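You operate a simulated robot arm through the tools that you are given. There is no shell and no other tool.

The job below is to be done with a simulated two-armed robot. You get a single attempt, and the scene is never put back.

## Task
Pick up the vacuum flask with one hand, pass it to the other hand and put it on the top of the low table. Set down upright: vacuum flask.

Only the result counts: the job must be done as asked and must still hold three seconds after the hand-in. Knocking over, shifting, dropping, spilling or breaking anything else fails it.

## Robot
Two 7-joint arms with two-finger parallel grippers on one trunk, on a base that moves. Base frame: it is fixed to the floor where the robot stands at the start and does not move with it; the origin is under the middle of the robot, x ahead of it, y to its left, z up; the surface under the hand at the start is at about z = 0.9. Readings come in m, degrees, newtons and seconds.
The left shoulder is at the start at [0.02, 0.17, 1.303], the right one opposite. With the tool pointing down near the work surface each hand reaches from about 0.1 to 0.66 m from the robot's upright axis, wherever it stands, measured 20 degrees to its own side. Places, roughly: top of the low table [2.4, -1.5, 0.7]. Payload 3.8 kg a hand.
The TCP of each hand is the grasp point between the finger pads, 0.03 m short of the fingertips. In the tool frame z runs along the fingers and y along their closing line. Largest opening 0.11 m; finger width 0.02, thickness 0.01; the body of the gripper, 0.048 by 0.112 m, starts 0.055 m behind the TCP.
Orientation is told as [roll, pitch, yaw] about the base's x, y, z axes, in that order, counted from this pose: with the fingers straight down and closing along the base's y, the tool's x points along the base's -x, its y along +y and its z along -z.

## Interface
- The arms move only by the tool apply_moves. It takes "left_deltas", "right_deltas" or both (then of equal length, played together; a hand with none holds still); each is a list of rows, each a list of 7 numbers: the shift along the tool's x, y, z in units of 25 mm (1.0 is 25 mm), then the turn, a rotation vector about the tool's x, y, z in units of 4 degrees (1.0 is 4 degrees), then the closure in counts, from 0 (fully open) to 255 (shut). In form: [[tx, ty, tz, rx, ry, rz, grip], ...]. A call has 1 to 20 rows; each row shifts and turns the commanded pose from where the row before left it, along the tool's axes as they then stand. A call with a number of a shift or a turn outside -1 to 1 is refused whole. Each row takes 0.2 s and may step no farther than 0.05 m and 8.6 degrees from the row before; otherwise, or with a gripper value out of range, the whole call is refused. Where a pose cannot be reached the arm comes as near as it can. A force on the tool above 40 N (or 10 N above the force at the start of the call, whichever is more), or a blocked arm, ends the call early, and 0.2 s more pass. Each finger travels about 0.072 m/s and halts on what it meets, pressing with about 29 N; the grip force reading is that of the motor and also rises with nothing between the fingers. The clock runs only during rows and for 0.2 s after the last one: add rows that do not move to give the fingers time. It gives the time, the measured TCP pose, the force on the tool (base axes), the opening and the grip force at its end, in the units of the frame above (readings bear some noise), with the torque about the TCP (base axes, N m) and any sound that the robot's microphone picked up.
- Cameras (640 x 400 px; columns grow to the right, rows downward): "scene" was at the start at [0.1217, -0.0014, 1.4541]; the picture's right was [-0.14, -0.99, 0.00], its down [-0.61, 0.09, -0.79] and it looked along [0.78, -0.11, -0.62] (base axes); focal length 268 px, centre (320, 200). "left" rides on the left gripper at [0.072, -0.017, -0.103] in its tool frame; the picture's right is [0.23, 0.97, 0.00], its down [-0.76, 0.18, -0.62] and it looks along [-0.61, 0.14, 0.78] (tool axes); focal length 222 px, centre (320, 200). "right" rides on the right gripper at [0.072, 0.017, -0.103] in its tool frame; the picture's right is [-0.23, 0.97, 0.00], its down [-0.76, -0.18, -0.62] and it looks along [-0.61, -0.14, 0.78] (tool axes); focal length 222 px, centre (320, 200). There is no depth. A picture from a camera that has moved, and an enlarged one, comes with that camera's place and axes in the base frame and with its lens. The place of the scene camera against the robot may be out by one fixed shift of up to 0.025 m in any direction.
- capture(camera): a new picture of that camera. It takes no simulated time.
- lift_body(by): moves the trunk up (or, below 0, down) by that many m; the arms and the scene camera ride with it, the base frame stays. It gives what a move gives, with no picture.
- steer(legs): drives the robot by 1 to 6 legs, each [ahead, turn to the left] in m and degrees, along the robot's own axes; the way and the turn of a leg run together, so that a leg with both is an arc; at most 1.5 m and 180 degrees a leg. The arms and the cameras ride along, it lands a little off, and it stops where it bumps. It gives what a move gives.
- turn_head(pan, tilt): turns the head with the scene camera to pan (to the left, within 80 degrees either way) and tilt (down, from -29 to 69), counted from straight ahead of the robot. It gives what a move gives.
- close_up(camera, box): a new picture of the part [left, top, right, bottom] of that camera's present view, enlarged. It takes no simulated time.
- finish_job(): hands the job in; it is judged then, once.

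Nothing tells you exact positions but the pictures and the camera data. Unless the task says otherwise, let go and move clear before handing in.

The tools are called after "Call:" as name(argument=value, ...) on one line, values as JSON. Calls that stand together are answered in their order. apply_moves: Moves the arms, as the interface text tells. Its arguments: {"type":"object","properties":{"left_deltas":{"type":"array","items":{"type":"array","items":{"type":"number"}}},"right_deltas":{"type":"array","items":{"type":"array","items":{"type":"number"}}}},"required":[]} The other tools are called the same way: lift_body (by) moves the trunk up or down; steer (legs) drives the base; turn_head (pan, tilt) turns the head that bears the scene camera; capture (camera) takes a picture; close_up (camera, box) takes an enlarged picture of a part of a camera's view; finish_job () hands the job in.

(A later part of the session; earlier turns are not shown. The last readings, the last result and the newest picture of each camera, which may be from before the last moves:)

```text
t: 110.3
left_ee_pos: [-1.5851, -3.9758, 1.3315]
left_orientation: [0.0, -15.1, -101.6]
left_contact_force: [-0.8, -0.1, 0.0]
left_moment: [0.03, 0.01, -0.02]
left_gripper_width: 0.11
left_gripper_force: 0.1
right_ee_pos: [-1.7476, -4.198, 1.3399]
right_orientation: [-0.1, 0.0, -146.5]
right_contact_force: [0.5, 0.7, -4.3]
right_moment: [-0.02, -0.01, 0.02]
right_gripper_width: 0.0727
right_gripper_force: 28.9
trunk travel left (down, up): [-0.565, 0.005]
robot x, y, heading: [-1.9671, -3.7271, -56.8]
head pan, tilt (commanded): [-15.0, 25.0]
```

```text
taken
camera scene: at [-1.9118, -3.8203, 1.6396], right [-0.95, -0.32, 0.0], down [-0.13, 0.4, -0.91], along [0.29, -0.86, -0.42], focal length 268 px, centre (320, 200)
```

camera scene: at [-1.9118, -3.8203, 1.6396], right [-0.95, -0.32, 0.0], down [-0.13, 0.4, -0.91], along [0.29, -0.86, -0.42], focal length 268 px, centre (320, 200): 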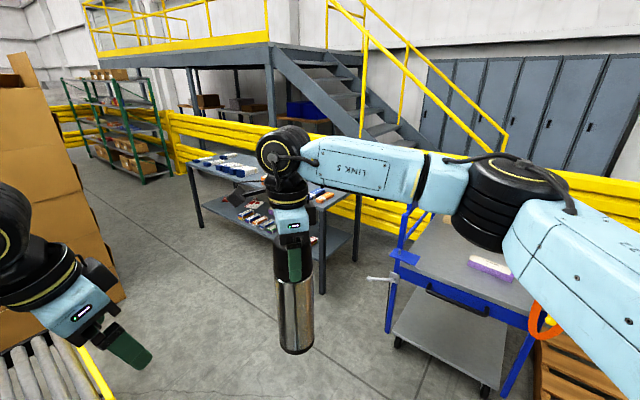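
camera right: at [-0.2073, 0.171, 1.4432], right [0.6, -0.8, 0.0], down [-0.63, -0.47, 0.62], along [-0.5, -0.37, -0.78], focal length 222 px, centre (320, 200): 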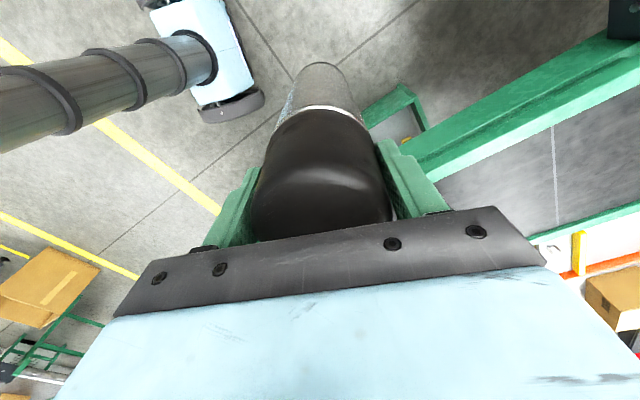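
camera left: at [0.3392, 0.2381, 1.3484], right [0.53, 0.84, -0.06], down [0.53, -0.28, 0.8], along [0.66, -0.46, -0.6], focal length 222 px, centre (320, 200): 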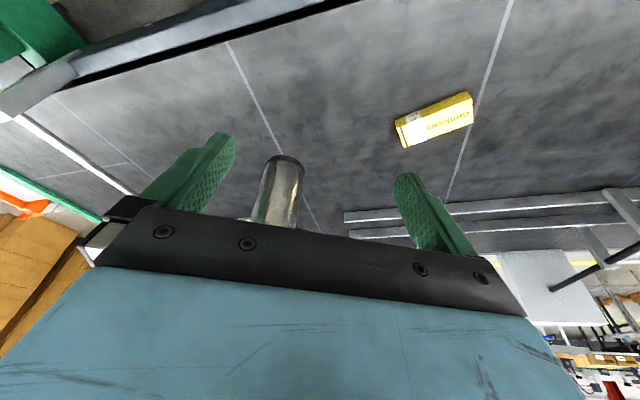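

There is a clear passage between the roller end on my left and the item table on my right. I drive into it and turn to face along it.

Call:
steer(legs=[[1.1, 0], [0, 38.9]])

Call:
turn_head(pan=25, tilt=25)

Call:
capture(camera="scene")

Call:
turn_head(pan=70, tilt=25)

Call:
capture(camera="scene")

```text
t: 117.8
left_ee_pos: [-0.8951, -4.592, 1.3312]
left_orientation: [0.0, -15.0, -61.8]
left_contact_force: [-0.5, 0.5, 0.1]
left_moment: [-0.02, -0.01, 0.0]
left_gripper_width: 0.11
left_gripper_force: 0.0
right_ee_pos: [-0.8762, -4.868, 1.3392]
right_orientation: [-0.1, 0.0, -107.0]
right_contact_force: [-0.3, -0.1, -3.7]
right_moment: [0.04, -0.01, 0.02]
right_gripper_width: 0.0728
right_gripper_force: 29.0
trunk travel left (down, up): [-0.565, 0.005]
robot x, y, heading: [-1.3479, -4.6449, -16.8]
head pan, tilt (commanded): [-15.0, 25.0]
```

```text
t: 118.9
left_ee_pos: [-0.8953, -4.5937, 1.3312]
left_orientation: [0.0, -15.1, -61.9]
left_contact_force: [0.9, 0.2, 0.3]
left_moment: [0.0, 0.03, 0.02]
left_gripper_width: 0.1101
left_gripper_force: 0.0
right_ee_pos: [-0.878, -4.8675, 1.3401]
right_orientation: [-0.1, 0.0, -106.9]
right_contact_force: [0.2, -0.2, -4.5]
right_moment: [0.0, 0.03, -0.04]
right_gripper_width: 0.0726
right_gripper_force: 29.3
trunk travel left (down, up): [-0.565, 0.005]
robot x, y, heading: [-1.352, -4.6469, -16.9]
head pan, tilt (commanded): [25.0, 25.0]
```

```text
taken
camera scene: at [-1.2214, -4.6266, 1.6396], right [0.14, -0.99, 0.0], down [-0.42, -0.06, -0.91], along [0.9, 0.13, -0.42], focal length 268 px, centre (320, 200)
```

scene: 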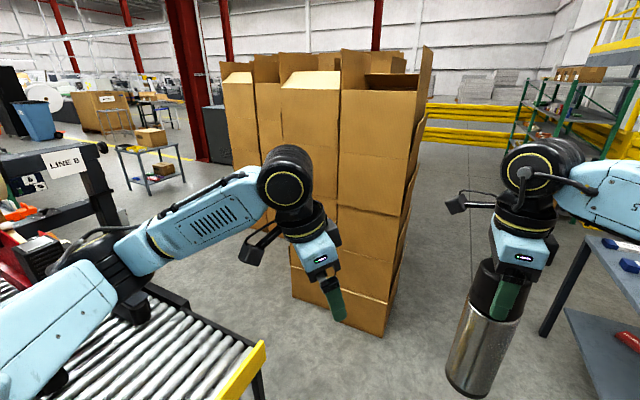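

```text
t: 120.0
left_ee_pos: [-0.8941, -4.5927, 1.3316]
left_orientation: [-0.1, -15.0, -61.8]
left_contact_force: [0.8, 0.0, -0.8]
left_moment: [0.01, 0.01, -0.02]
left_gripper_width: 0.1099
left_gripper_force: 0.0
right_ee_pos: [-0.878, -4.8681, 1.3399]
right_orientation: [-0.1, 0.0, -106.9]
right_contact_force: [0.4, -0.1, -3.6]
right_moment: [0.01, -0.04, 0.01]
right_gripper_width: 0.0731
right_gripper_force: 28.8
trunk travel left (down, up): [-0.565, 0.005]
robot x, y, heading: [-1.3476, -4.6447, -16.9]
head pan, tilt (commanded): [70.0, 25.0]
```

```text
taken
camera scene: at [-1.2573, -4.566, 1.6396], right [0.8, -0.6, 0.0], down [-0.25, -0.34, -0.91], along [0.54, 0.72, -0.42], focal length 268 px, centre (320, 200)
```

scene: 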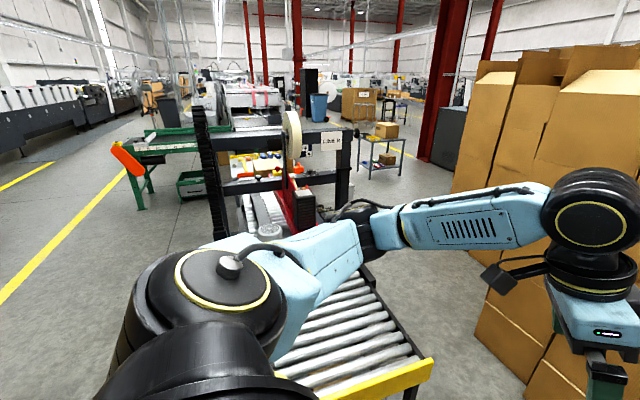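

I can see the low table beyond the box stack. The passage between the conveyor end, at about (u 0.74, w -4.31) in bench axes, and the box stack is about 0.86 m wide. I position carefully in front of it.

Call:
steer(legs=[[0, -17], [0.965, 0]])

Call:
turn_head(pan=70, tilt=30)

Call:
capture(camera="scene")

Call:
turn_head(pan=15, tilt=30)

Call:
capture(camera="scene")

```text
t: 126.0
left_ee_pos: [-0.1078, -5.2765, 1.3321]
left_orientation: [-0.1, -14.9, -79.8]
left_contact_force: [0.3, 0.1, 0.4]
left_moment: [-0.01, -0.04, 0.01]
left_gripper_width: 0.1099
left_gripper_force: 0.1
right_ee_pos: [-0.1763, -5.5431, 1.3396]
right_orientation: [-0.1, 0.0, -125.0]
right_contact_force: [-0.7, -1.1, -3.5]
right_moment: [-0.01, -0.04, 0.02]
right_gripper_width: 0.0727
right_gripper_force: 29.1
trunk travel left (down, up): [-0.565, 0.005]
robot x, y, heading: [-0.553, -5.1844, -34.7]
head pan, tilt (commanded): [70.0, 25.0]
```

```text
t: 126.6
left_ee_pos: [-0.1079, -5.2763, 1.3305]
left_orientation: [-0.1, -14.9, -79.7]
left_contact_force: [-0.1, -0.8, -0.1]
left_moment: [-0.05, 0.01, -0.01]
left_gripper_width: 0.1101
left_gripper_force: 0.1
right_ee_pos: [-0.1764, -5.5443, 1.3395]
right_orientation: [0.0, -0.1, -125.0]
right_contact_force: [-0.2, 0.0, -4.4]
right_moment: [0.01, -0.02, -0.02]
right_gripper_width: 0.0729
right_gripper_force: 29.3
trunk travel left (down, up): [-0.565, 0.005]
robot x, y, heading: [-0.5526, -5.1842, -34.9]
head pan, tilt (commanded): [70.0, 30.0]
```

```text
taken
camera scene: at [-0.4481, -5.1347, 1.6317], right [0.58, -0.82, 0.0], down [-0.41, -0.29, -0.87], along [0.71, 0.5, -0.5], focal length 268 px, centre (320, 200)
```

scene: 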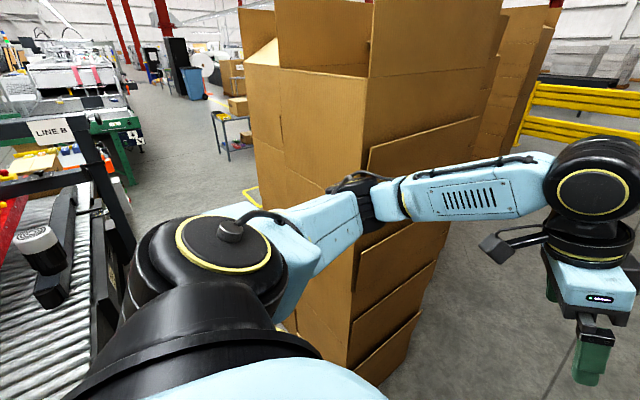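

```text
t: 127.9
left_ee_pos: [-0.108, -5.2769, 1.3314]
left_orientation: [0.0, -15.1, -79.7]
left_contact_force: [-0.3, 0.3, -0.1]
left_moment: [-0.01, -0.02, 0.03]
left_gripper_width: 0.1101
left_gripper_force: 0.1
right_ee_pos: [-0.1764, -5.5431, 1.3388]
right_orientation: [-0.1, 0.0, -124.9]
right_contact_force: [0.2, -0.1, -4.1]
right_moment: [-0.01, 0.0, -0.02]
right_gripper_width: 0.0729
right_gripper_force: 28.7
trunk travel left (down, up): [-0.565, 0.005]
robot x, y, heading: [-0.5543, -5.1856, -35.0]
head pan, tilt (commanded): [15.0, 30.0]
```

```text
taken
camera scene: at [-0.4372, -5.2172, 1.6316], right [-0.34, -0.94, 0.0], down [-0.47, 0.17, -0.87], along [0.81, -0.29, -0.5], focal length 268 px, centre (320, 200)
```

scene: 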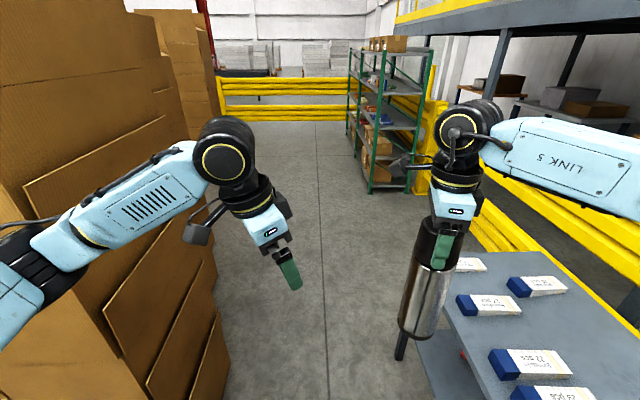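

I'm at the planned spot, and the turning circle of the hands (about 0.6 m) stays inside the 0.73 m to the stack corner. I turn left in place in steps to face along the passage.

Call:
steer(legs=[[0, 54], [0, 53.2]])

Call:
turn_head(pan=-30, tilt=35)

Call:
capture(camera="scene")

Call:
turn_head(pan=15, tilt=35)

Call:
capture(camera="scene")

```text
t: 133.1
left_ee_pos: [-0.5941, -4.7294, 1.3317]
left_orientation: [0.0, -15.2, 26.6]
left_contact_force: [-0.3, 0.4, -0.1]
left_moment: [-0.03, 0.02, -0.01]
left_gripper_width: 0.1101
left_gripper_force: 0.0
right_ee_pos: [-0.3184, -4.7201, 1.3406]
right_orientation: [-0.1, 0.0, -18.5]
right_contact_force: [-0.3, 0.0, -3.7]
right_moment: [-0.01, 0.03, 0.0]
right_gripper_width: 0.0728
right_gripper_force: 28.2
trunk travel left (down, up): [-0.565, 0.005]
robot x, y, heading: [-0.5547, -5.1871, 71.4]
head pan, tilt (commanded): [15.0, 30.0]
```

```text
t: 134.2
left_ee_pos: [-0.5942, -4.7296, 1.3315]
left_orientation: [0.0, -15.1, 26.7]
left_contact_force: [-0.3, -0.2, -0.2]
left_moment: [-0.01, 0.0, -0.03]
left_gripper_width: 0.1102
left_gripper_force: 0.0
right_ee_pos: [-0.3182, -4.7204, 1.3388]
right_orientation: [-0.1, 0.0, -18.5]
right_contact_force: [1.2, -0.4, -4.4]
right_moment: [0.0, 0.01, 0.01]
right_gripper_width: 0.0729
right_gripper_force: 29.7
trunk travel left (down, up): [-0.565, 0.005]
robot x, y, heading: [-0.5557, -5.1883, 71.5]
head pan, tilt (commanded): [-30.0, 35.0]
```

```text
taken
camera scene: at [-0.4672, -5.0955, 1.6239], right [0.66, -0.75, 0.0], down [-0.43, -0.38, -0.82], along [0.61, 0.54, -0.57], focal length 268 px, centre (320, 200)
```

scene: 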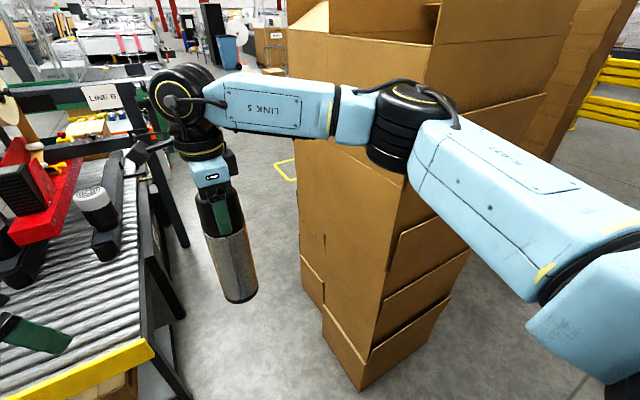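

```text
t: 135.3
left_ee_pos: [-0.595, -4.7308, 1.3323]
left_orientation: [0.1, -15.2, 26.7]
left_contact_force: [0.2, 0.3, 0.3]
left_moment: [0.0, -0.02, 0.03]
left_gripper_width: 0.1099
left_gripper_force: 0.1
right_ee_pos: [-0.3187, -4.721, 1.3408]
right_orientation: [-0.1, 0.0, -18.5]
right_contact_force: [0.2, 0.6, -4.5]
right_moment: [-0.02, 0.01, 0.0]
right_gripper_width: 0.0726
right_gripper_force: 29.1
trunk travel left (down, up): [-0.565, 0.005]
robot x, y, heading: [-0.5554, -5.1873, 71.5]
head pan, tilt (commanded): [15.0, 35.0]
```

```text
taken
camera scene: at [-0.5276, -5.0661, 1.6238], right [1.0, -0.06, 0.0], down [-0.03, -0.57, -0.82], along [0.05, 0.82, -0.57], focal length 268 px, centre (320, 200)
```

scene: 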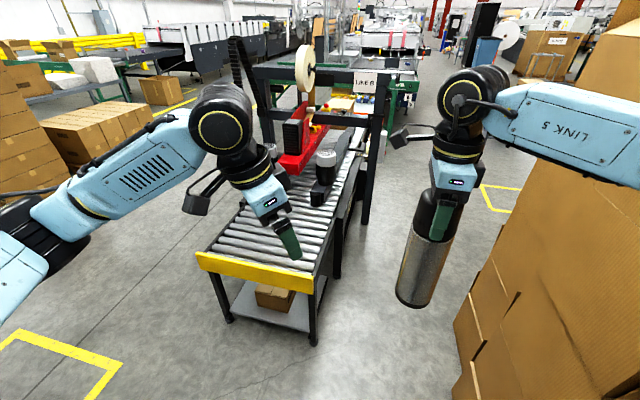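

The passage between the conveyor leg (u≈0.83) and the stack (u≈1.54) is narrower than I thought. Extending the right arm forward will pull its elbow inward, so I do that before going through.

Call:
apply_moves(right_deltas=[[0, 0.8, 0, 0, 0, 0, 255], [0, 0.8, 0, 0, 0, 0, 255], [0, 0.8, 0, 0, 0, 0, 255], [0, 0.8, 0, 0, 0, 0, 255], [0, 0, 0, 0, 0, 0, 255]])

Call:
turn_head(pan=-30, tilt=35)

Call:
capture(camera="scene")

```text
t: 136.5
left_ee_pos: [-0.5945, -4.7305, 1.3329]
left_orientation: [0.1, -14.9, 26.7]
left_contact_force: [0.3, -0.2, -0.3]
left_moment: [0.02, 0.01, -0.04]
left_gripper_width: 0.1099
left_gripper_force: 0.1
right_ee_pos: [-0.2921, -4.6445, 1.3382]
right_orientation: [-0.2, 0.0, -18.4]
right_contact_force: [0.3, -0.3, -3.6]
right_moment: [-0.01, -0.03, 0.01]
right_gripper_width: 0.0728
right_gripper_force: 29.5
trunk travel left (down, up): [-0.565, 0.005]
robot x, y, heading: [-0.556, -5.1867, 71.8]
head pan, tilt (commanded): [15.0, 35.0]
```

```text
t: 137.6
left_ee_pos: [-0.5956, -4.7305, 1.3328]
left_orientation: [0.0, -15.1, 26.6]
left_contact_force: [-0.7, -0.2, -0.8]
left_moment: [-0.01, 0.01, 0.0]
left_gripper_width: 0.11
left_gripper_force: 0.0
right_ee_pos: [-0.2921, -4.6438, 1.3394]
right_orientation: [-0.2, 0.0, -18.4]
right_contact_force: [-0.2, -0.2, -4.0]
right_moment: [-0.02, 0.04, -0.02]
right_gripper_width: 0.0731
right_gripper_force: 28.9
trunk travel left (down, up): [-0.565, 0.005]
robot x, y, heading: [-0.5547, -5.1864, 71.5]
head pan, tilt (commanded): [-30.0, 35.0]
```

```text
taken
camera scene: at [-0.4671, -5.0955, 1.6238], right [0.66, -0.75, 0.0], down [-0.43, -0.38, -0.82], along [0.61, 0.54, -0.57], focal length 268 px, centre (320, 200)
```

scene: 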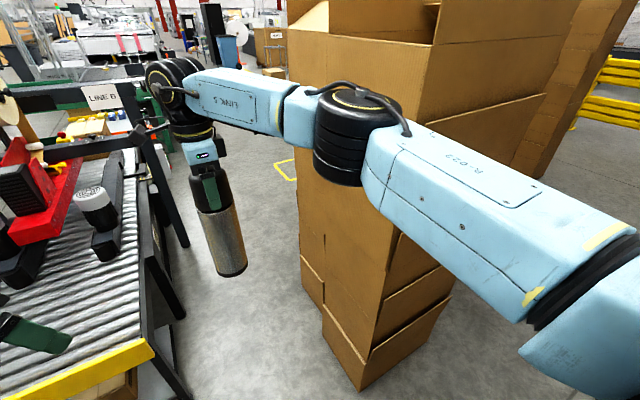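

The elbow has moved inward. Before committing I measure my own base footprint with the right wrist camera.

Call:
capture(camera="right")

Call:
close_up(camera="right", box=[0, 0, 320, 200])

Call:
capture(camera="left")

```text
taken
camera right: at [-0.3543, -4.6038, 1.4417], right [0.52, 0.85, 0.0], down [0.67, -0.41, 0.62], along [0.53, -0.33, -0.78], focal length 222 px, centre (320, 200)
```

right: 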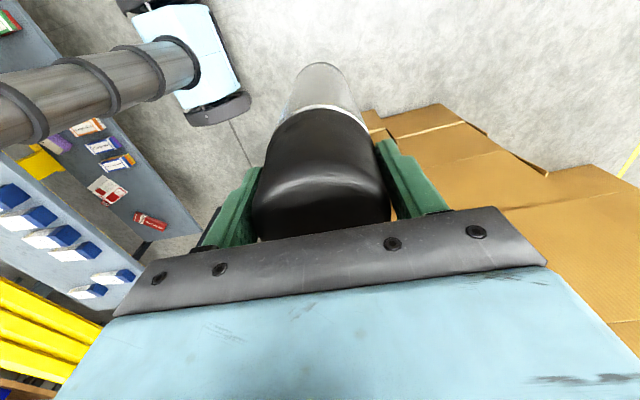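

```text
2.00 times, centred on (160, 100) of right
camera zoom: at [-0.3543, -4.6038, 1.4417], right [0.52, 0.85, 0.0], down [0.67, -0.41, 0.62], along [0.53, -0.33, -0.78], focal length 444 px, centre (640, 400)
```

zoom: 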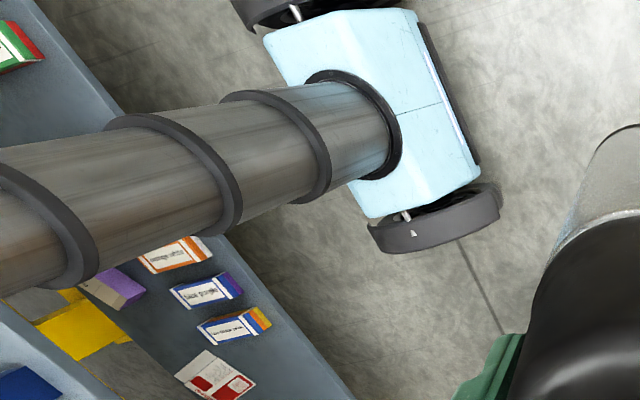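

```text
taken
camera left: at [-0.673, -4.7888, 1.4134], right [-0.63, 0.77, -0.06], down [0.43, 0.42, 0.8], along [0.64, 0.48, -0.6], focal length 222 px, centre (320, 200)
```

left: 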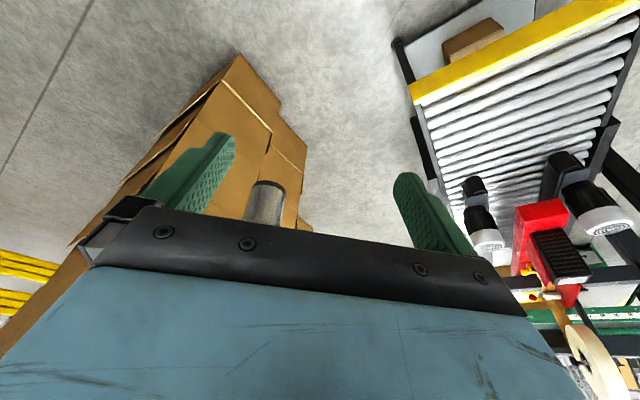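

My base is about 0.5 m wide over the wheels, so the best line through is about 7 cm to my right. I make that shift with a small turn and back-up manoeuvre away from the stack, then realign.

Call:
steer(legs=[[0, 50.7], [-0.095, 0], [0, -50]])

```text
t: 143.2
left_ee_pos: [-0.5525, -4.812, 1.3311]
left_orientation: [0.0, -15.1, 27.6]
left_contact_force: [-0.6, -0.1, 0.0]
left_moment: [-0.02, 0.03, 0.01]
left_gripper_width: 0.1098
left_gripper_force: 0.1
right_ee_pos: [-0.2518, -4.7199, 1.3376]
right_orientation: [-0.1, 0.1, -17.5]
right_contact_force: [0.1, -0.6, -4.1]
right_moment: [0.02, -0.01, 0.0]
right_gripper_width: 0.0727
right_gripper_force: 29.4
trunk travel left (down, up): [-0.565, 0.005]
robot x, y, heading: [-0.5053, -5.267, 72.4]
head pan, tilt (commanded): [-30.0, 35.0]
```

I'm lined up at lateral 1.125 with the heading along the passage. I advance partway and check the clearances again.

Call:
steer(legs=[[0.6, 0]])

Call:
capture(camera="scene")

Call:
capture(camera="left")

Call:
capture(camera="right")

```text
t: 146.6
left_ee_pos: [-0.3783, -4.2448, 1.3313]
left_orientation: [0.1, -15.1, 27.8]
left_contact_force: [-0.5, 0.6, 0.4]
left_moment: [-0.01, 0.02, 0.02]
left_gripper_width: 0.11
left_gripper_force: 0.1
right_ee_pos: [-0.0789, -4.1524, 1.3385]
right_orientation: [-0.1, 0.0, -17.1]
right_contact_force: [-0.3, -0.2, -3.2]
right_moment: [0.02, 0.04, 0.01]
right_gripper_width: 0.0728
right_gripper_force: 29.1
trunk travel left (down, up): [-0.565, 0.005]
robot x, y, heading: [-0.3329, -4.6991, 72.8]
head pan, tilt (commanded): [-30.0, 35.0]
```

```text
taken
camera scene: at [-0.2425, -4.6081, 1.6239], right [0.68, -0.73, 0.0], down [-0.42, -0.39, -0.82], along [0.6, 0.56, -0.57], focal length 268 px, centre (320, 200)
```

scene: 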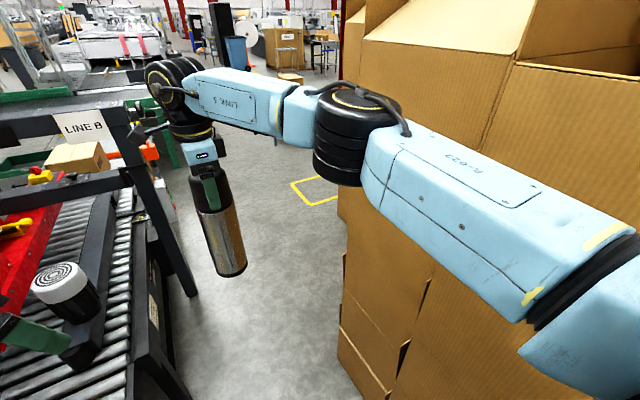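

```text
taken
camera left: at [-0.4552, -4.3055, 1.4133], right [-0.65, 0.76, -0.06], down [0.42, 0.43, 0.8], along [0.63, 0.49, -0.6], focal length 222 px, centre (320, 200)
```

left: 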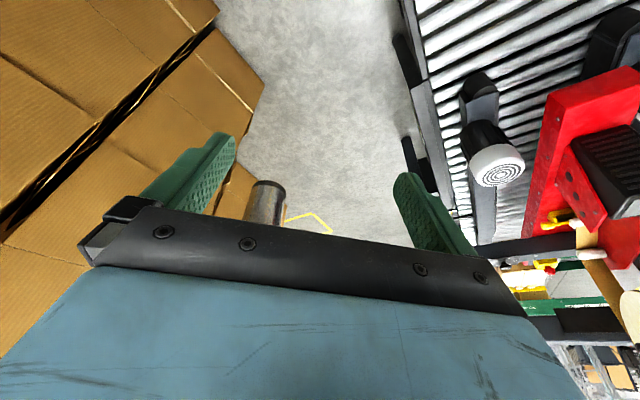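

```text
taken
camera right: at [-0.1407, -4.1138, 1.4419], right [0.51, 0.86, 0.0], down [0.68, -0.39, 0.62], along [0.54, -0.32, -0.78], focal length 222 px, centre (320, 200)
```

right: 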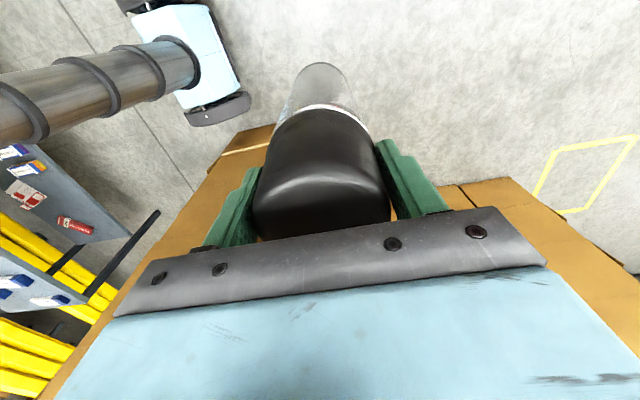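

The conveyor and stack both angle about 5° to the right of my axis, so I match that heading and continue through with about 10 cm on each side.

Call:
steer(legs=[[0, -5.3], [0.68, 0]])

Call:
turn_head(pan=-40, tilt=30)

Call:
capture(camera="scene")

Call:
turn_head(pan=10, tilt=30)

Call:
capture(camera="scene")

```text
t: 150.9
left_ee_pos: [-0.0689, -3.5963, 1.3322]
left_orientation: [0.1, -15.0, 22.4]
left_contact_force: [0.1, 0.0, -0.1]
left_moment: [0.0, -0.01, -0.01]
left_gripper_width: 0.11
left_gripper_force: 0.1
right_ee_pos: [0.2388, -3.5311, 1.3384]
right_orientation: [-0.1, 0.0, -22.4]
right_contact_force: [0.2, 0.2, -4.4]
right_moment: [0.05, 0.04, 0.01]
right_gripper_width: 0.0729
right_gripper_force: 29.5
trunk travel left (down, up): [-0.565, 0.005]
robot x, y, heading: [-0.0634, -4.0519, 67.7]
head pan, tilt (commanded): [-30.0, 35.0]
```

```text
t: 151.6
left_ee_pos: [-0.0674, -3.5959, 1.3308]
left_orientation: [-0.1, -15.0, 22.5]
left_contact_force: [0.4, -0.3, 0.0]
left_moment: [0.01, 0.0, -0.03]
left_gripper_width: 0.1097
left_gripper_force: 0.1
right_ee_pos: [0.2384, -3.5286, 1.3384]
right_orientation: [-0.1, -0.2, -22.4]
right_contact_force: [0.1, -0.1, -3.8]
right_moment: [0.03, 0.01, -0.01]
right_gripper_width: 0.0724
right_gripper_force: 29.0
trunk travel left (down, up): [-0.565, 0.005]
robot x, y, heading: [-0.0613, -4.0533, 67.3]
head pan, tilt (commanded): [-40.0, 30.0]
```

```text
taken
camera scene: at [0.0428, -3.9792, 1.6316], right [0.46, -0.89, 0.0], down [-0.44, -0.23, -0.87], along [0.77, 0.4, -0.5], focal length 268 px, centre (320, 200)
```

scene: 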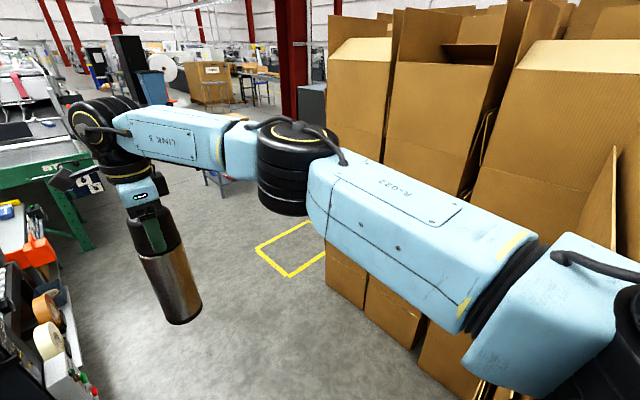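

```text
t: 152.8
left_ee_pos: [-0.0677, -3.5954, 1.332]
left_orientation: [0.0, -15.1, 22.6]
left_contact_force: [0.7, 1.1, 0.4]
left_moment: [0.03, -0.02, 0.01]
left_gripper_width: 0.1098
left_gripper_force: 0.0
right_ee_pos: [0.2387, -3.5298, 1.3388]
right_orientation: [-0.1, 0.0, -22.5]
right_contact_force: [0.8, -0.2, -2.9]
right_moment: [0.01, 0.0, 0.01]
right_gripper_width: 0.0728
right_gripper_force: 29.0
trunk travel left (down, up): [-0.565, 0.005]
robot x, y, heading: [-0.0628, -4.0538, 67.4]
head pan, tilt (commanded): [10.0, 30.0]
```

```text
taken
camera scene: at [-0.0178, -3.9331, 1.6316], right [0.98, -0.22, 0.0], down [-0.11, -0.49, -0.87], along [0.19, 0.85, -0.5], focal length 268 px, centre (320, 200)
```

scene: 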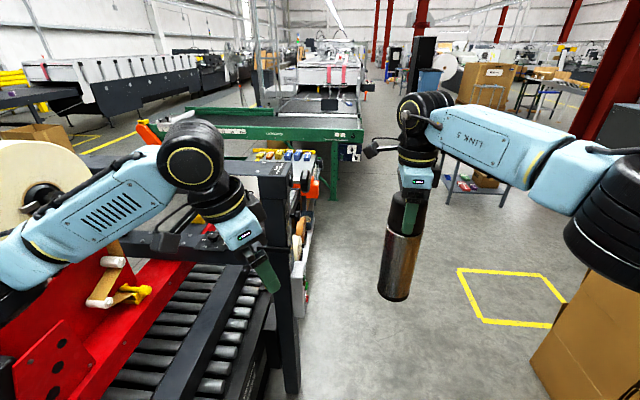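

I'm through the narrow part. Open floor lies ahead and to the right, and only the tape machine's frame top is close to the left hand. I raise the left hand a bit, turn right and move on toward the low table.

Call:
apply_moves(left_deltas=[[0, 0, -0.8, 0, 0, 0, 0], [0, 0, -0.8, 0, 0, 0, 0], [0, 0, -0.8, 0, 0, 0, 0], [0, 0, -0.8, 0, 0, 0, 0], [0, 0, 0, 0, 0, 0, 0]])

Call:
steer(legs=[[0, -15.4], [0.75, 0]])

Call:
turn_head(pan=5, tilt=25)

Call:
capture(camera="scene")

```text
t: 154.0
left_ee_pos: [-0.0882, -3.6038, 1.4092]
left_orientation: [0.0, -15.1, 22.4]
left_contact_force: [0.2, -0.3, 0.0]
left_moment: [0.0, -0.02, 0.02]
left_gripper_width: 0.1101
left_gripper_force: 0.0
right_ee_pos: [0.2396, -3.5309, 1.338]
right_orientation: [-0.1, 0.1, -22.5]
right_contact_force: [1.1, 0.2, -4.4]
right_moment: [0.02, -0.01, 0.0]
right_gripper_width: 0.0727
right_gripper_force: 28.8
trunk travel left (down, up): [-0.565, 0.005]
robot x, y, heading: [-0.0606, -4.0522, 67.6]
head pan, tilt (commanded): [10.0, 30.0]
```

```text
t: 159.0
left_ee_pos: [0.4863, -3.0114, 1.4088]
left_orientation: [0.0, -15.0, 7.9]
left_contact_force: [-0.4, -0.9, 1.2]
left_moment: [0.02, 0.01, -0.01]
left_gripper_width: 0.11
left_gripper_force: 0.1
right_ee_pos: [0.8207, -3.0234, 1.3381]
right_orientation: [-0.1, 0.0, -37.2]
right_contact_force: [0.6, 0.0, -4.4]
right_moment: [0.0, 0.04, -0.01]
right_gripper_width: 0.0728
right_gripper_force: 29.0
trunk travel left (down, up): [-0.565, 0.005]
robot x, y, heading: [0.3953, -3.4527, 52.8]
head pan, tilt (commanded): [10.0, 30.0]
```

```text
t: 159.7
left_ee_pos: [0.487, -3.0119, 1.4098]
left_orientation: [0.0, -15.1, 7.9]
left_contact_force: [0.3, 0.4, -0.1]
left_moment: [-0.04, 0.0, 0.02]
left_gripper_width: 0.1101
left_gripper_force: 0.1
right_ee_pos: [0.8213, -3.0226, 1.3379]
right_orientation: [-0.1, 0.0, -37.0]
right_contact_force: [-0.2, 1.1, -3.5]
right_moment: [0.0, 0.02, -0.03]
right_gripper_width: 0.0727
right_gripper_force: 29.6
trunk travel left (down, up): [-0.565, 0.005]
robot x, y, heading: [0.3988, -3.4521, 52.8]
head pan, tilt (commanded): [5.0, 25.0]
```

```text
taken
camera scene: at [0.4765, -3.3453, 1.6395], right [0.85, -0.53, 0.0], down [-0.23, -0.36, -0.91], along [0.48, 0.77, -0.42], focal length 268 px, centre (320, 200)
```

scene: 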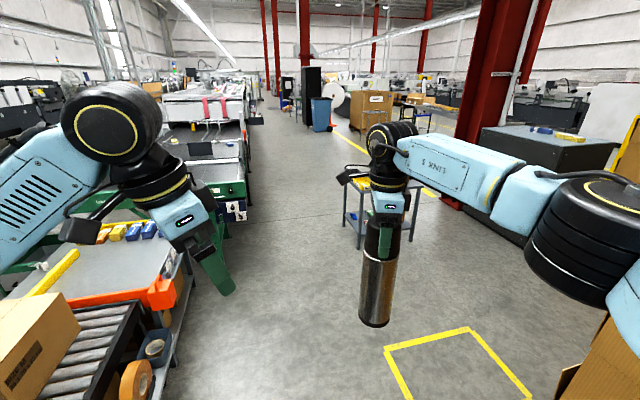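

The low table is ahead at about 2 m. I drive closer to inspect its top for free space.

Call:
steer(legs=[[0.9, 0]])

Call:
turn_head(pan=-20, tilt=25)

Call:
capture(camera="scene")

Call:
turn_head(pan=10, tilt=25)

Call:
capture(camera="scene")

```text
t: 164.4
left_ee_pos: [1.0356, -2.2972, 1.409]
left_orientation: [0.0, -15.1, 7.4]
left_contact_force: [-0.4, 0.5, 0.5]
left_moment: [-0.01, -0.01, -0.03]
left_gripper_width: 0.1098
left_gripper_force: 0.1
right_ee_pos: [1.3712, -2.3106, 1.338]
right_orientation: [-0.2, 0.0, -37.6]
right_contact_force: [0.3, 0.2, -3.9]
right_moment: [0.01, 0.02, -0.04]
right_gripper_width: 0.0727
right_gripper_force: 28.6
trunk travel left (down, up): [-0.565, 0.005]
robot x, y, heading: [0.9449, -2.7378, 52.2]
head pan, tilt (commanded): [5.0, 25.0]
```

```text
t: 165.3
left_ee_pos: [1.0364, -2.2969, 1.4092]
left_orientation: [0.0, -15.1, 7.4]
left_contact_force: [-0.2, -0.6, 0.2]
left_moment: [0.02, 0.02, 0.0]
left_gripper_width: 0.1103
left_gripper_force: 0.0
right_ee_pos: [1.371, -2.3111, 1.3388]
right_orientation: [-0.1, 0.0, -37.6]
right_contact_force: [0.1, -0.1, -3.6]
right_moment: [0.0, -0.02, -0.03]
right_gripper_width: 0.0727
right_gripper_force: 28.9
trunk travel left (down, up): [-0.565, 0.005]
robot x, y, heading: [0.9459, -2.7391, 52.4]
head pan, tilt (commanded): [-20.0, 25.0]
```

```text
taken
camera scene: at [1.0515, -2.6587, 1.6396], right [0.54, -0.84, 0.0], down [-0.36, -0.23, -0.91], along [0.76, 0.49, -0.42], focal length 268 px, centre (320, 200)
```

scene: 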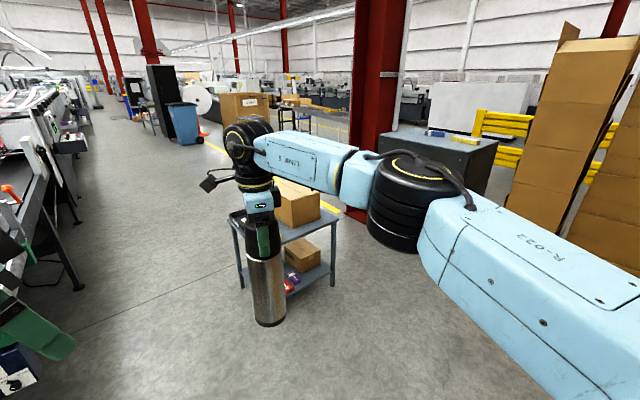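

```text
t: 166.2
left_ee_pos: [1.0372, -2.2982, 1.4089]
left_orientation: [0.0, -15.1, 7.4]
left_contact_force: [0.5, -1.3, 1.0]
left_moment: [0.0, 0.01, 0.01]
left_gripper_width: 0.11
left_gripper_force: 0.1
right_ee_pos: [1.3709, -2.3105, 1.3382]
right_orientation: [-0.2, 0.0, -37.6]
right_contact_force: [0.5, 0.7, -3.7]
right_moment: [0.04, 0.01, 0.0]
right_gripper_width: 0.0728
right_gripper_force: 28.9
trunk travel left (down, up): [-0.565, 0.005]
robot x, y, heading: [0.9461, -2.7329, 52.3]
head pan, tilt (commanded): [10.0, 25.0]
```

```text
taken
camera scene: at [1.0167, -2.6264, 1.6396], right [0.89, -0.46, 0.0], down [-0.2, -0.37, -0.91], along [0.42, 0.8, -0.42], focal length 268 px, centre (320, 200)
```

scene: 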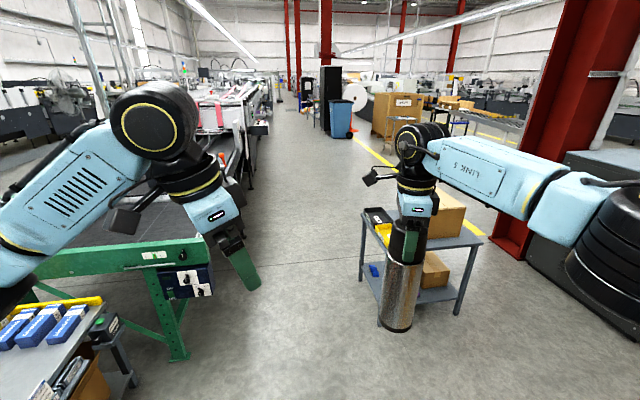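

The flask hides part of the table top. I turn right 20° so the table shows between my hands and zoom in.

Call:
steer(legs=[[0, -20]])

Call:
turn_head(pan=15, tilt=30)

Call:
capture(camera="scene")

Call:
close_up(camera="scene", box=[240, 140, 420, 300])

```text
t: 167.7
left_ee_pos: [1.182, -2.3549, 1.4092]
left_orientation: [0.0, -15.0, -12.6]
left_contact_force: [0.1, 0.8, 0.9]
left_moment: [0.0, 0.04, 0.03]
left_gripper_width: 0.1099
left_gripper_force: 0.0
right_ee_pos: [1.4911, -2.482, 1.3382]
right_orientation: [-0.1, -0.1, -57.7]
right_contact_force: [0.0, 0.5, -3.5]
right_moment: [0.01, 0.01, -0.02]
right_gripper_width: 0.0724
right_gripper_force: 28.8
trunk travel left (down, up): [-0.565, 0.005]
robot x, y, heading: [0.9452, -2.7342, 32.2]
head pan, tilt (commanded): [10.0, 25.0]
```

```text
t: 168.4
left_ee_pos: [1.1821, -2.3554, 1.4099]
left_orientation: [0.0, -15.0, -12.7]
left_contact_force: [0.6, -0.2, -0.3]
left_moment: [0.0, -0.02, 0.03]
left_gripper_width: 0.11
left_gripper_force: 0.1
right_ee_pos: [1.4903, -2.4836, 1.3369]
right_orientation: [-0.2, 0.1, -57.6]
right_contact_force: [-0.7, -0.7, -3.1]
right_moment: [-0.01, -0.01, 0.05]
right_gripper_width: 0.0729
right_gripper_force: 29.0
trunk travel left (down, up): [-0.565, 0.005]
robot x, y, heading: [0.9448, -2.7335, 32.2]
head pan, tilt (commanded): [15.0, 30.0]
```

```text
taken
camera scene: at [1.0406, -2.6473, 1.6317], right [0.73, -0.68, 0.0], down [-0.34, -0.37, -0.87], along [0.59, 0.64, -0.5], focal length 268 px, centre (320, 200)
```

scene: 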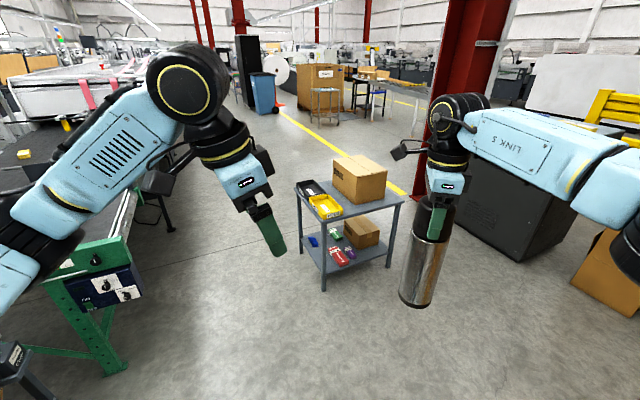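

```text
2.50 times, centred on (330, 220) of scene
camera zoom: at [1.0406, -2.6473, 1.6317], right [0.73, -0.68, 0.0], down [-0.34, -0.37, -0.87], along [0.59, 0.64, -0.5], focal length 670 px, centre (295, 150)
```

zoom: 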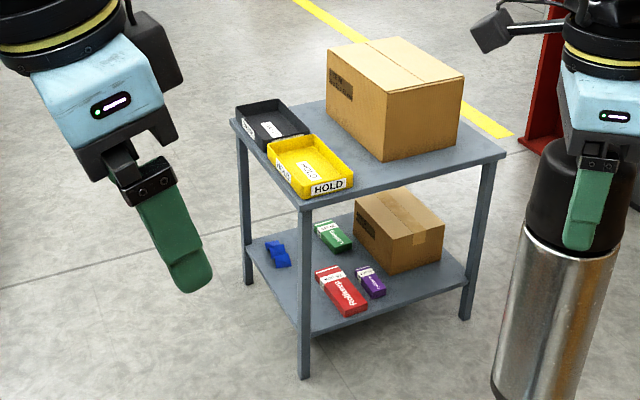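

The table top is about 0.6 × 0.5 m and centred near [2.33, -1.54]. Two trays lie on its left edge and a carton sits at the back. The free spot is the near strip between the yellow tray and the carton, around [2.19, -1.70]. I drive most of the way there and then look again.

Call:
steer(legs=[[0.7, 0]])

Call:
turn_head(pan=20, tilt=40)

Call:
capture(camera="scene")

Call:
close_up(camera="scene", box=[200, 80, 440, 280])

```text
t: 172.3
left_ee_pos: [1.78, -1.9756, 1.4083]
left_orientation: [0.0, -15.1, -12.5]
left_contact_force: [-0.3, 0.1, 0.3]
left_moment: [0.01, 0.01, 0.02]
left_gripper_width: 0.1104
left_gripper_force: 0.1
right_ee_pos: [2.0896, -2.1036, 1.337]
right_orientation: [-0.1, 0.0, -57.6]
right_contact_force: [-1.0, -0.1, -3.1]
right_moment: [0.02, 0.04, 0.01]
right_gripper_width: 0.073
right_gripper_force: 29.2
trunk travel left (down, up): [-0.565, 0.005]
robot x, y, heading: [1.5431, -2.3571, 32.4]
head pan, tilt (commanded): [15.0, 30.0]
```

```text
t: 173.0
left_ee_pos: [1.7809, -1.9745, 1.4095]
left_orientation: [0.0, -15.1, -12.6]
left_contact_force: [-0.6, 0.4, 0.0]
left_moment: [0.0, 0.0, 0.01]
left_gripper_width: 0.1099
left_gripper_force: 0.1
right_ee_pos: [2.0888, -2.102, 1.3381]
right_orientation: [-0.2, 0.0, -57.6]
right_contact_force: [0.2, 0.0, -3.7]
right_moment: [0.0, 0.03, -0.05]
right_gripper_width: 0.0727
right_gripper_force: 29.4
trunk travel left (down, up): [-0.565, 0.005]
robot x, y, heading: [1.5447, -2.3557, 32.2]
head pan, tilt (commanded): [20.0, 40.0]
```

```text
taken
camera scene: at [1.6301, -2.2666, 1.6163], right [0.79, -0.61, 0.0], down [-0.39, -0.51, -0.77], along [0.47, 0.61, -0.64], focal length 268 px, centre (320, 200)
```

scene: 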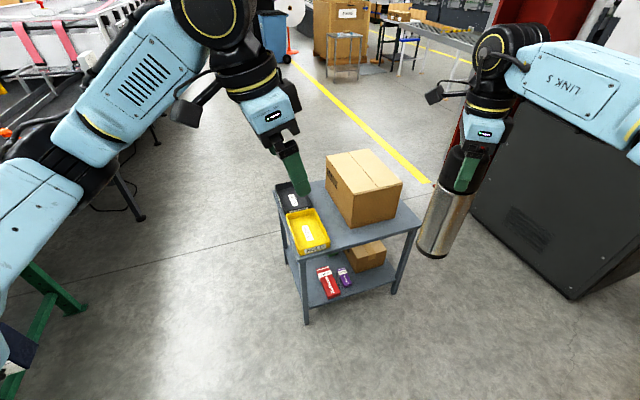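

```text
2.00 times, centred on (320, 180) of scene
camera zoom: at [1.6301, -2.2666, 1.6163], right [0.79, -0.61, 0.0], down [-0.39, -0.51, -0.77], along [0.47, 0.61, -0.64], focal length 536 px, centre (320, 240)
```

zoom: 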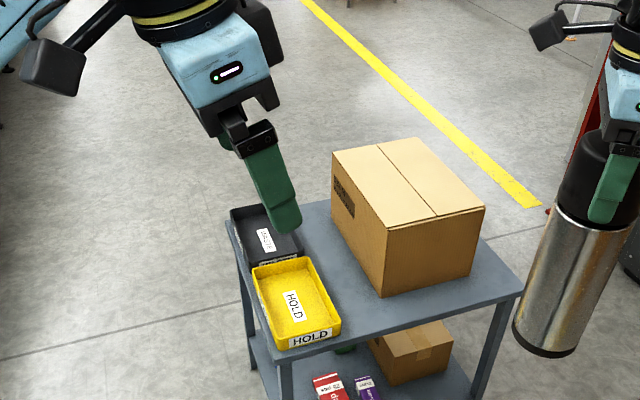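

From close up the free spot centre is at about [2.21, -1.68]. My present heading leads straight to a good standing point, so I drive there and turn to face the table squarely. The flask's bottom is at about 1.1 m, well above everything on the table.

Call:
steer(legs=[[0.48, 0], [0, 40.9]])

Call:
turn_head(pan=0, tilt=50)

Call:
capture(camera="scene")

Call:
capture(camera="right")

```text
t: 177.8
left_ee_pos: [1.8856, -1.6572, 1.4093]
left_orientation: [0.0, -15.1, 27.8]
left_contact_force: [-0.5, 0.3, 0.0]
left_moment: [-0.02, -0.01, -0.01]
left_gripper_width: 0.1098
left_gripper_force: 0.1
right_ee_pos: [2.2026, -1.5546, 1.3391]
right_orientation: [-0.2, 0.0, -17.3]
right_contact_force: [0.3, 0.3, -4.4]
right_moment: [0.02, -0.01, -0.01]
right_gripper_width: 0.0726
right_gripper_force: 28.7
trunk travel left (down, up): [-0.565, 0.005]
robot x, y, heading: [1.9526, -2.1033, 72.8]
head pan, tilt (commanded): [20.0, 40.0]
```

```text
t: 178.6
left_ee_pos: [1.886, -1.657, 1.4096]
left_orientation: [0.0, -15.1, 27.6]
left_contact_force: [-0.6, -0.7, -0.3]
left_moment: [-0.03, 0.04, -0.01]
left_gripper_width: 0.1099
left_gripper_force: 0.0
right_ee_pos: [2.2037, -1.5545, 1.3378]
right_orientation: [-0.2, 0.0, -17.3]
right_contact_force: [1.3, -0.9, -4.1]
right_moment: [0.0, 0.05, 0.0]
right_gripper_width: 0.0727
right_gripper_force: 29.3
trunk travel left (down, up): [-0.565, 0.005]
robot x, y, heading: [1.9538, -2.0997, 72.3]
head pan, tilt (commanded): [0.0, 50.0]
```

```text
taken
camera scene: at [1.9973, -1.9958, 1.6021], right [0.95, -0.3, 0.0], down [-0.23, -0.73, -0.64], along [0.19, 0.61, -0.77], focal length 268 px, centre (320, 200)
```

scene: 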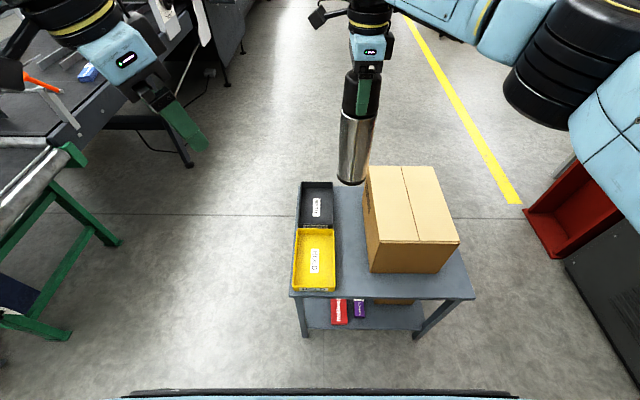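

```text
taken
camera right: at [2.142, -1.5158, 1.4414], right [0.51, 0.86, 0.0], down [0.67, -0.39, 0.62], along [0.54, -0.32, -0.78], focal length 222 px, centre (320, 200)
```

right: 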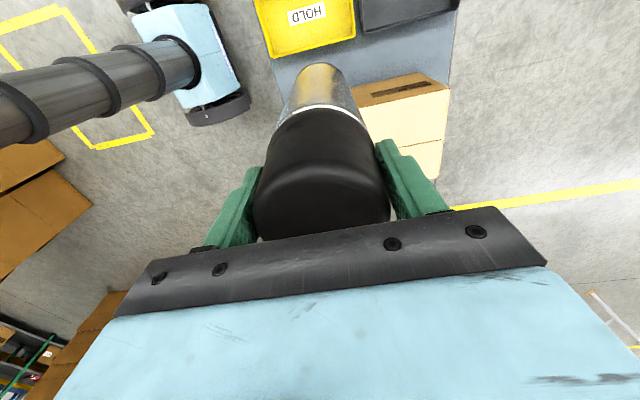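

I now have a near-overhead view of the table. I zoom in to pin down the free spot.

Call:
close_up(camera="scene", box=[270, 160, 490, 340])

Call:
close_up(camera="right", box=[220, 0, 480, 200])

```text
2.22 times, centred on (380, 250) of scene
camera zoom: at [1.9973, -1.9958, 1.6021], right [0.95, -0.3, 0.0], down [-0.23, -0.73, -0.64], along [0.19, 0.61, -0.77], focal length 596 px, centre (187, 89)
```

zoom: 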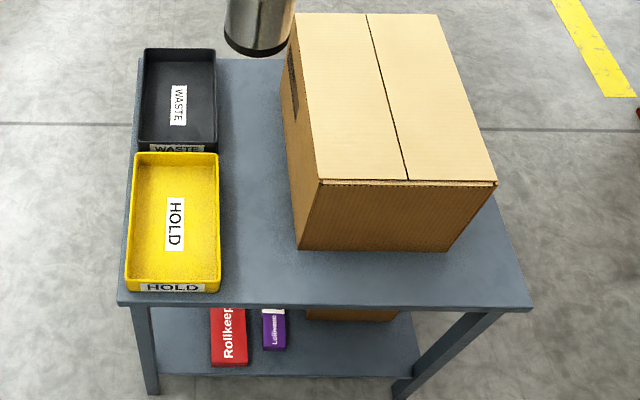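

```text
2.00 times, centred on (350, 100) of right
camera zoom: at [2.142, -1.5158, 1.4414], right [0.51, 0.86, 0.0], down [0.67, -0.39, 0.62], along [0.54, -0.32, -0.78], focal length 444 px, centre (260, 400)
```

zoom: 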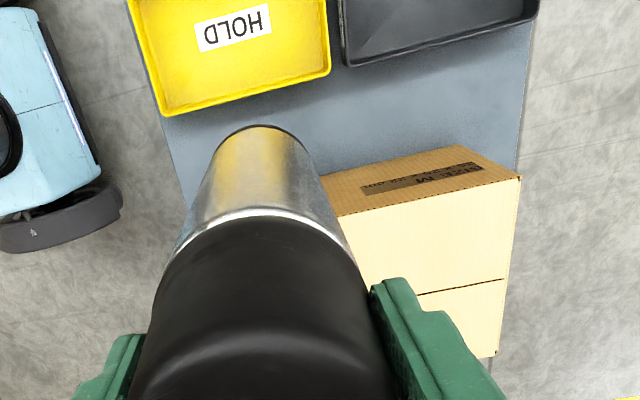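

The strip between the yellow tray and the carton is about 0.137 m wide, and its centre line is well resolved by the wrist camera. The target axis is about [2.23, -1.63]. I shift the hand there while still high.

Call:
apply_moves(right_deltas=[[-0.49, -0.62, 0, 0, 0, 0, 255], [-0.49, -0.62, 0, 0, 0, 0, 255], [-0.49, -0.62, 0, 0, 0, 0, 255], [-0.49, -0.62, 0, 0, 0, 0, 255], [0, 0, 0, 0, 0, 0, 255]])

Call:
capture(camera="right")

Call:
close_up(camera="right", box=[180, 0, 480, 200])

Call:
capture(camera="scene")

```text
t: 179.8
left_ee_pos: [1.8851, -1.6568, 1.4085]
left_orientation: [-0.1, -15.1, 27.8]
left_contact_force: [-0.2, -0.5, -0.6]
left_moment: [0.01, 0.0, -0.03]
left_gripper_width: 0.11
left_gripper_force: 0.1
right_ee_pos: [2.2325, -1.6274, 1.3386]
right_orientation: [-0.3, -0.1, -17.3]
right_contact_force: [0.1, 0.1, -4.3]
right_moment: [0.01, 0.02, 0.0]
right_gripper_width: 0.0727
right_gripper_force: 28.7
trunk travel left (down, up): [-0.565, 0.005]
robot x, y, heading: [1.9539, -2.0995, 72.7]
head pan, tilt (commanded): [0.0, 50.0]
```

```text
taken
camera right: at [2.1699, -1.5892, 1.4413], right [0.51, 0.86, 0.0], down [0.67, -0.39, 0.62], along [0.54, -0.32, -0.78], focal length 222 px, centre (320, 200)
```

right: 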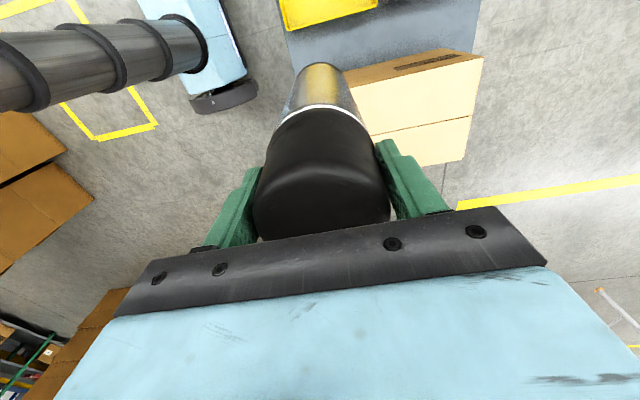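

```text
2.00 times, centred on (330, 100) of right
camera zoom: at [2.1699, -1.5892, 1.4413], right [0.51, 0.86, 0.0], down [0.67, -0.39, 0.62], along [0.54, -0.32, -0.78], focal length 444 px, centre (300, 400)
```

zoom: 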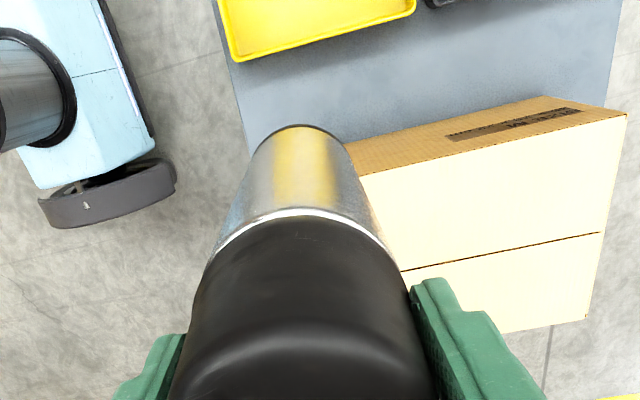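

```text
taken
camera scene: at [1.9965, -1.9952, 1.6021], right [0.95, -0.3, 0.0], down [-0.23, -0.73, -0.64], along [0.19, 0.61, -0.77], focal length 268 px, centre (320, 200)
```

scene: 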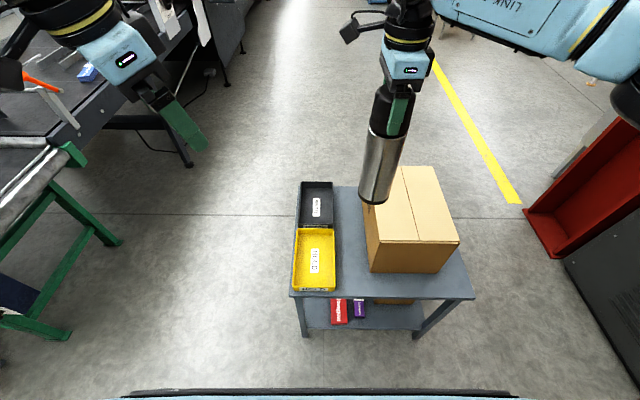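

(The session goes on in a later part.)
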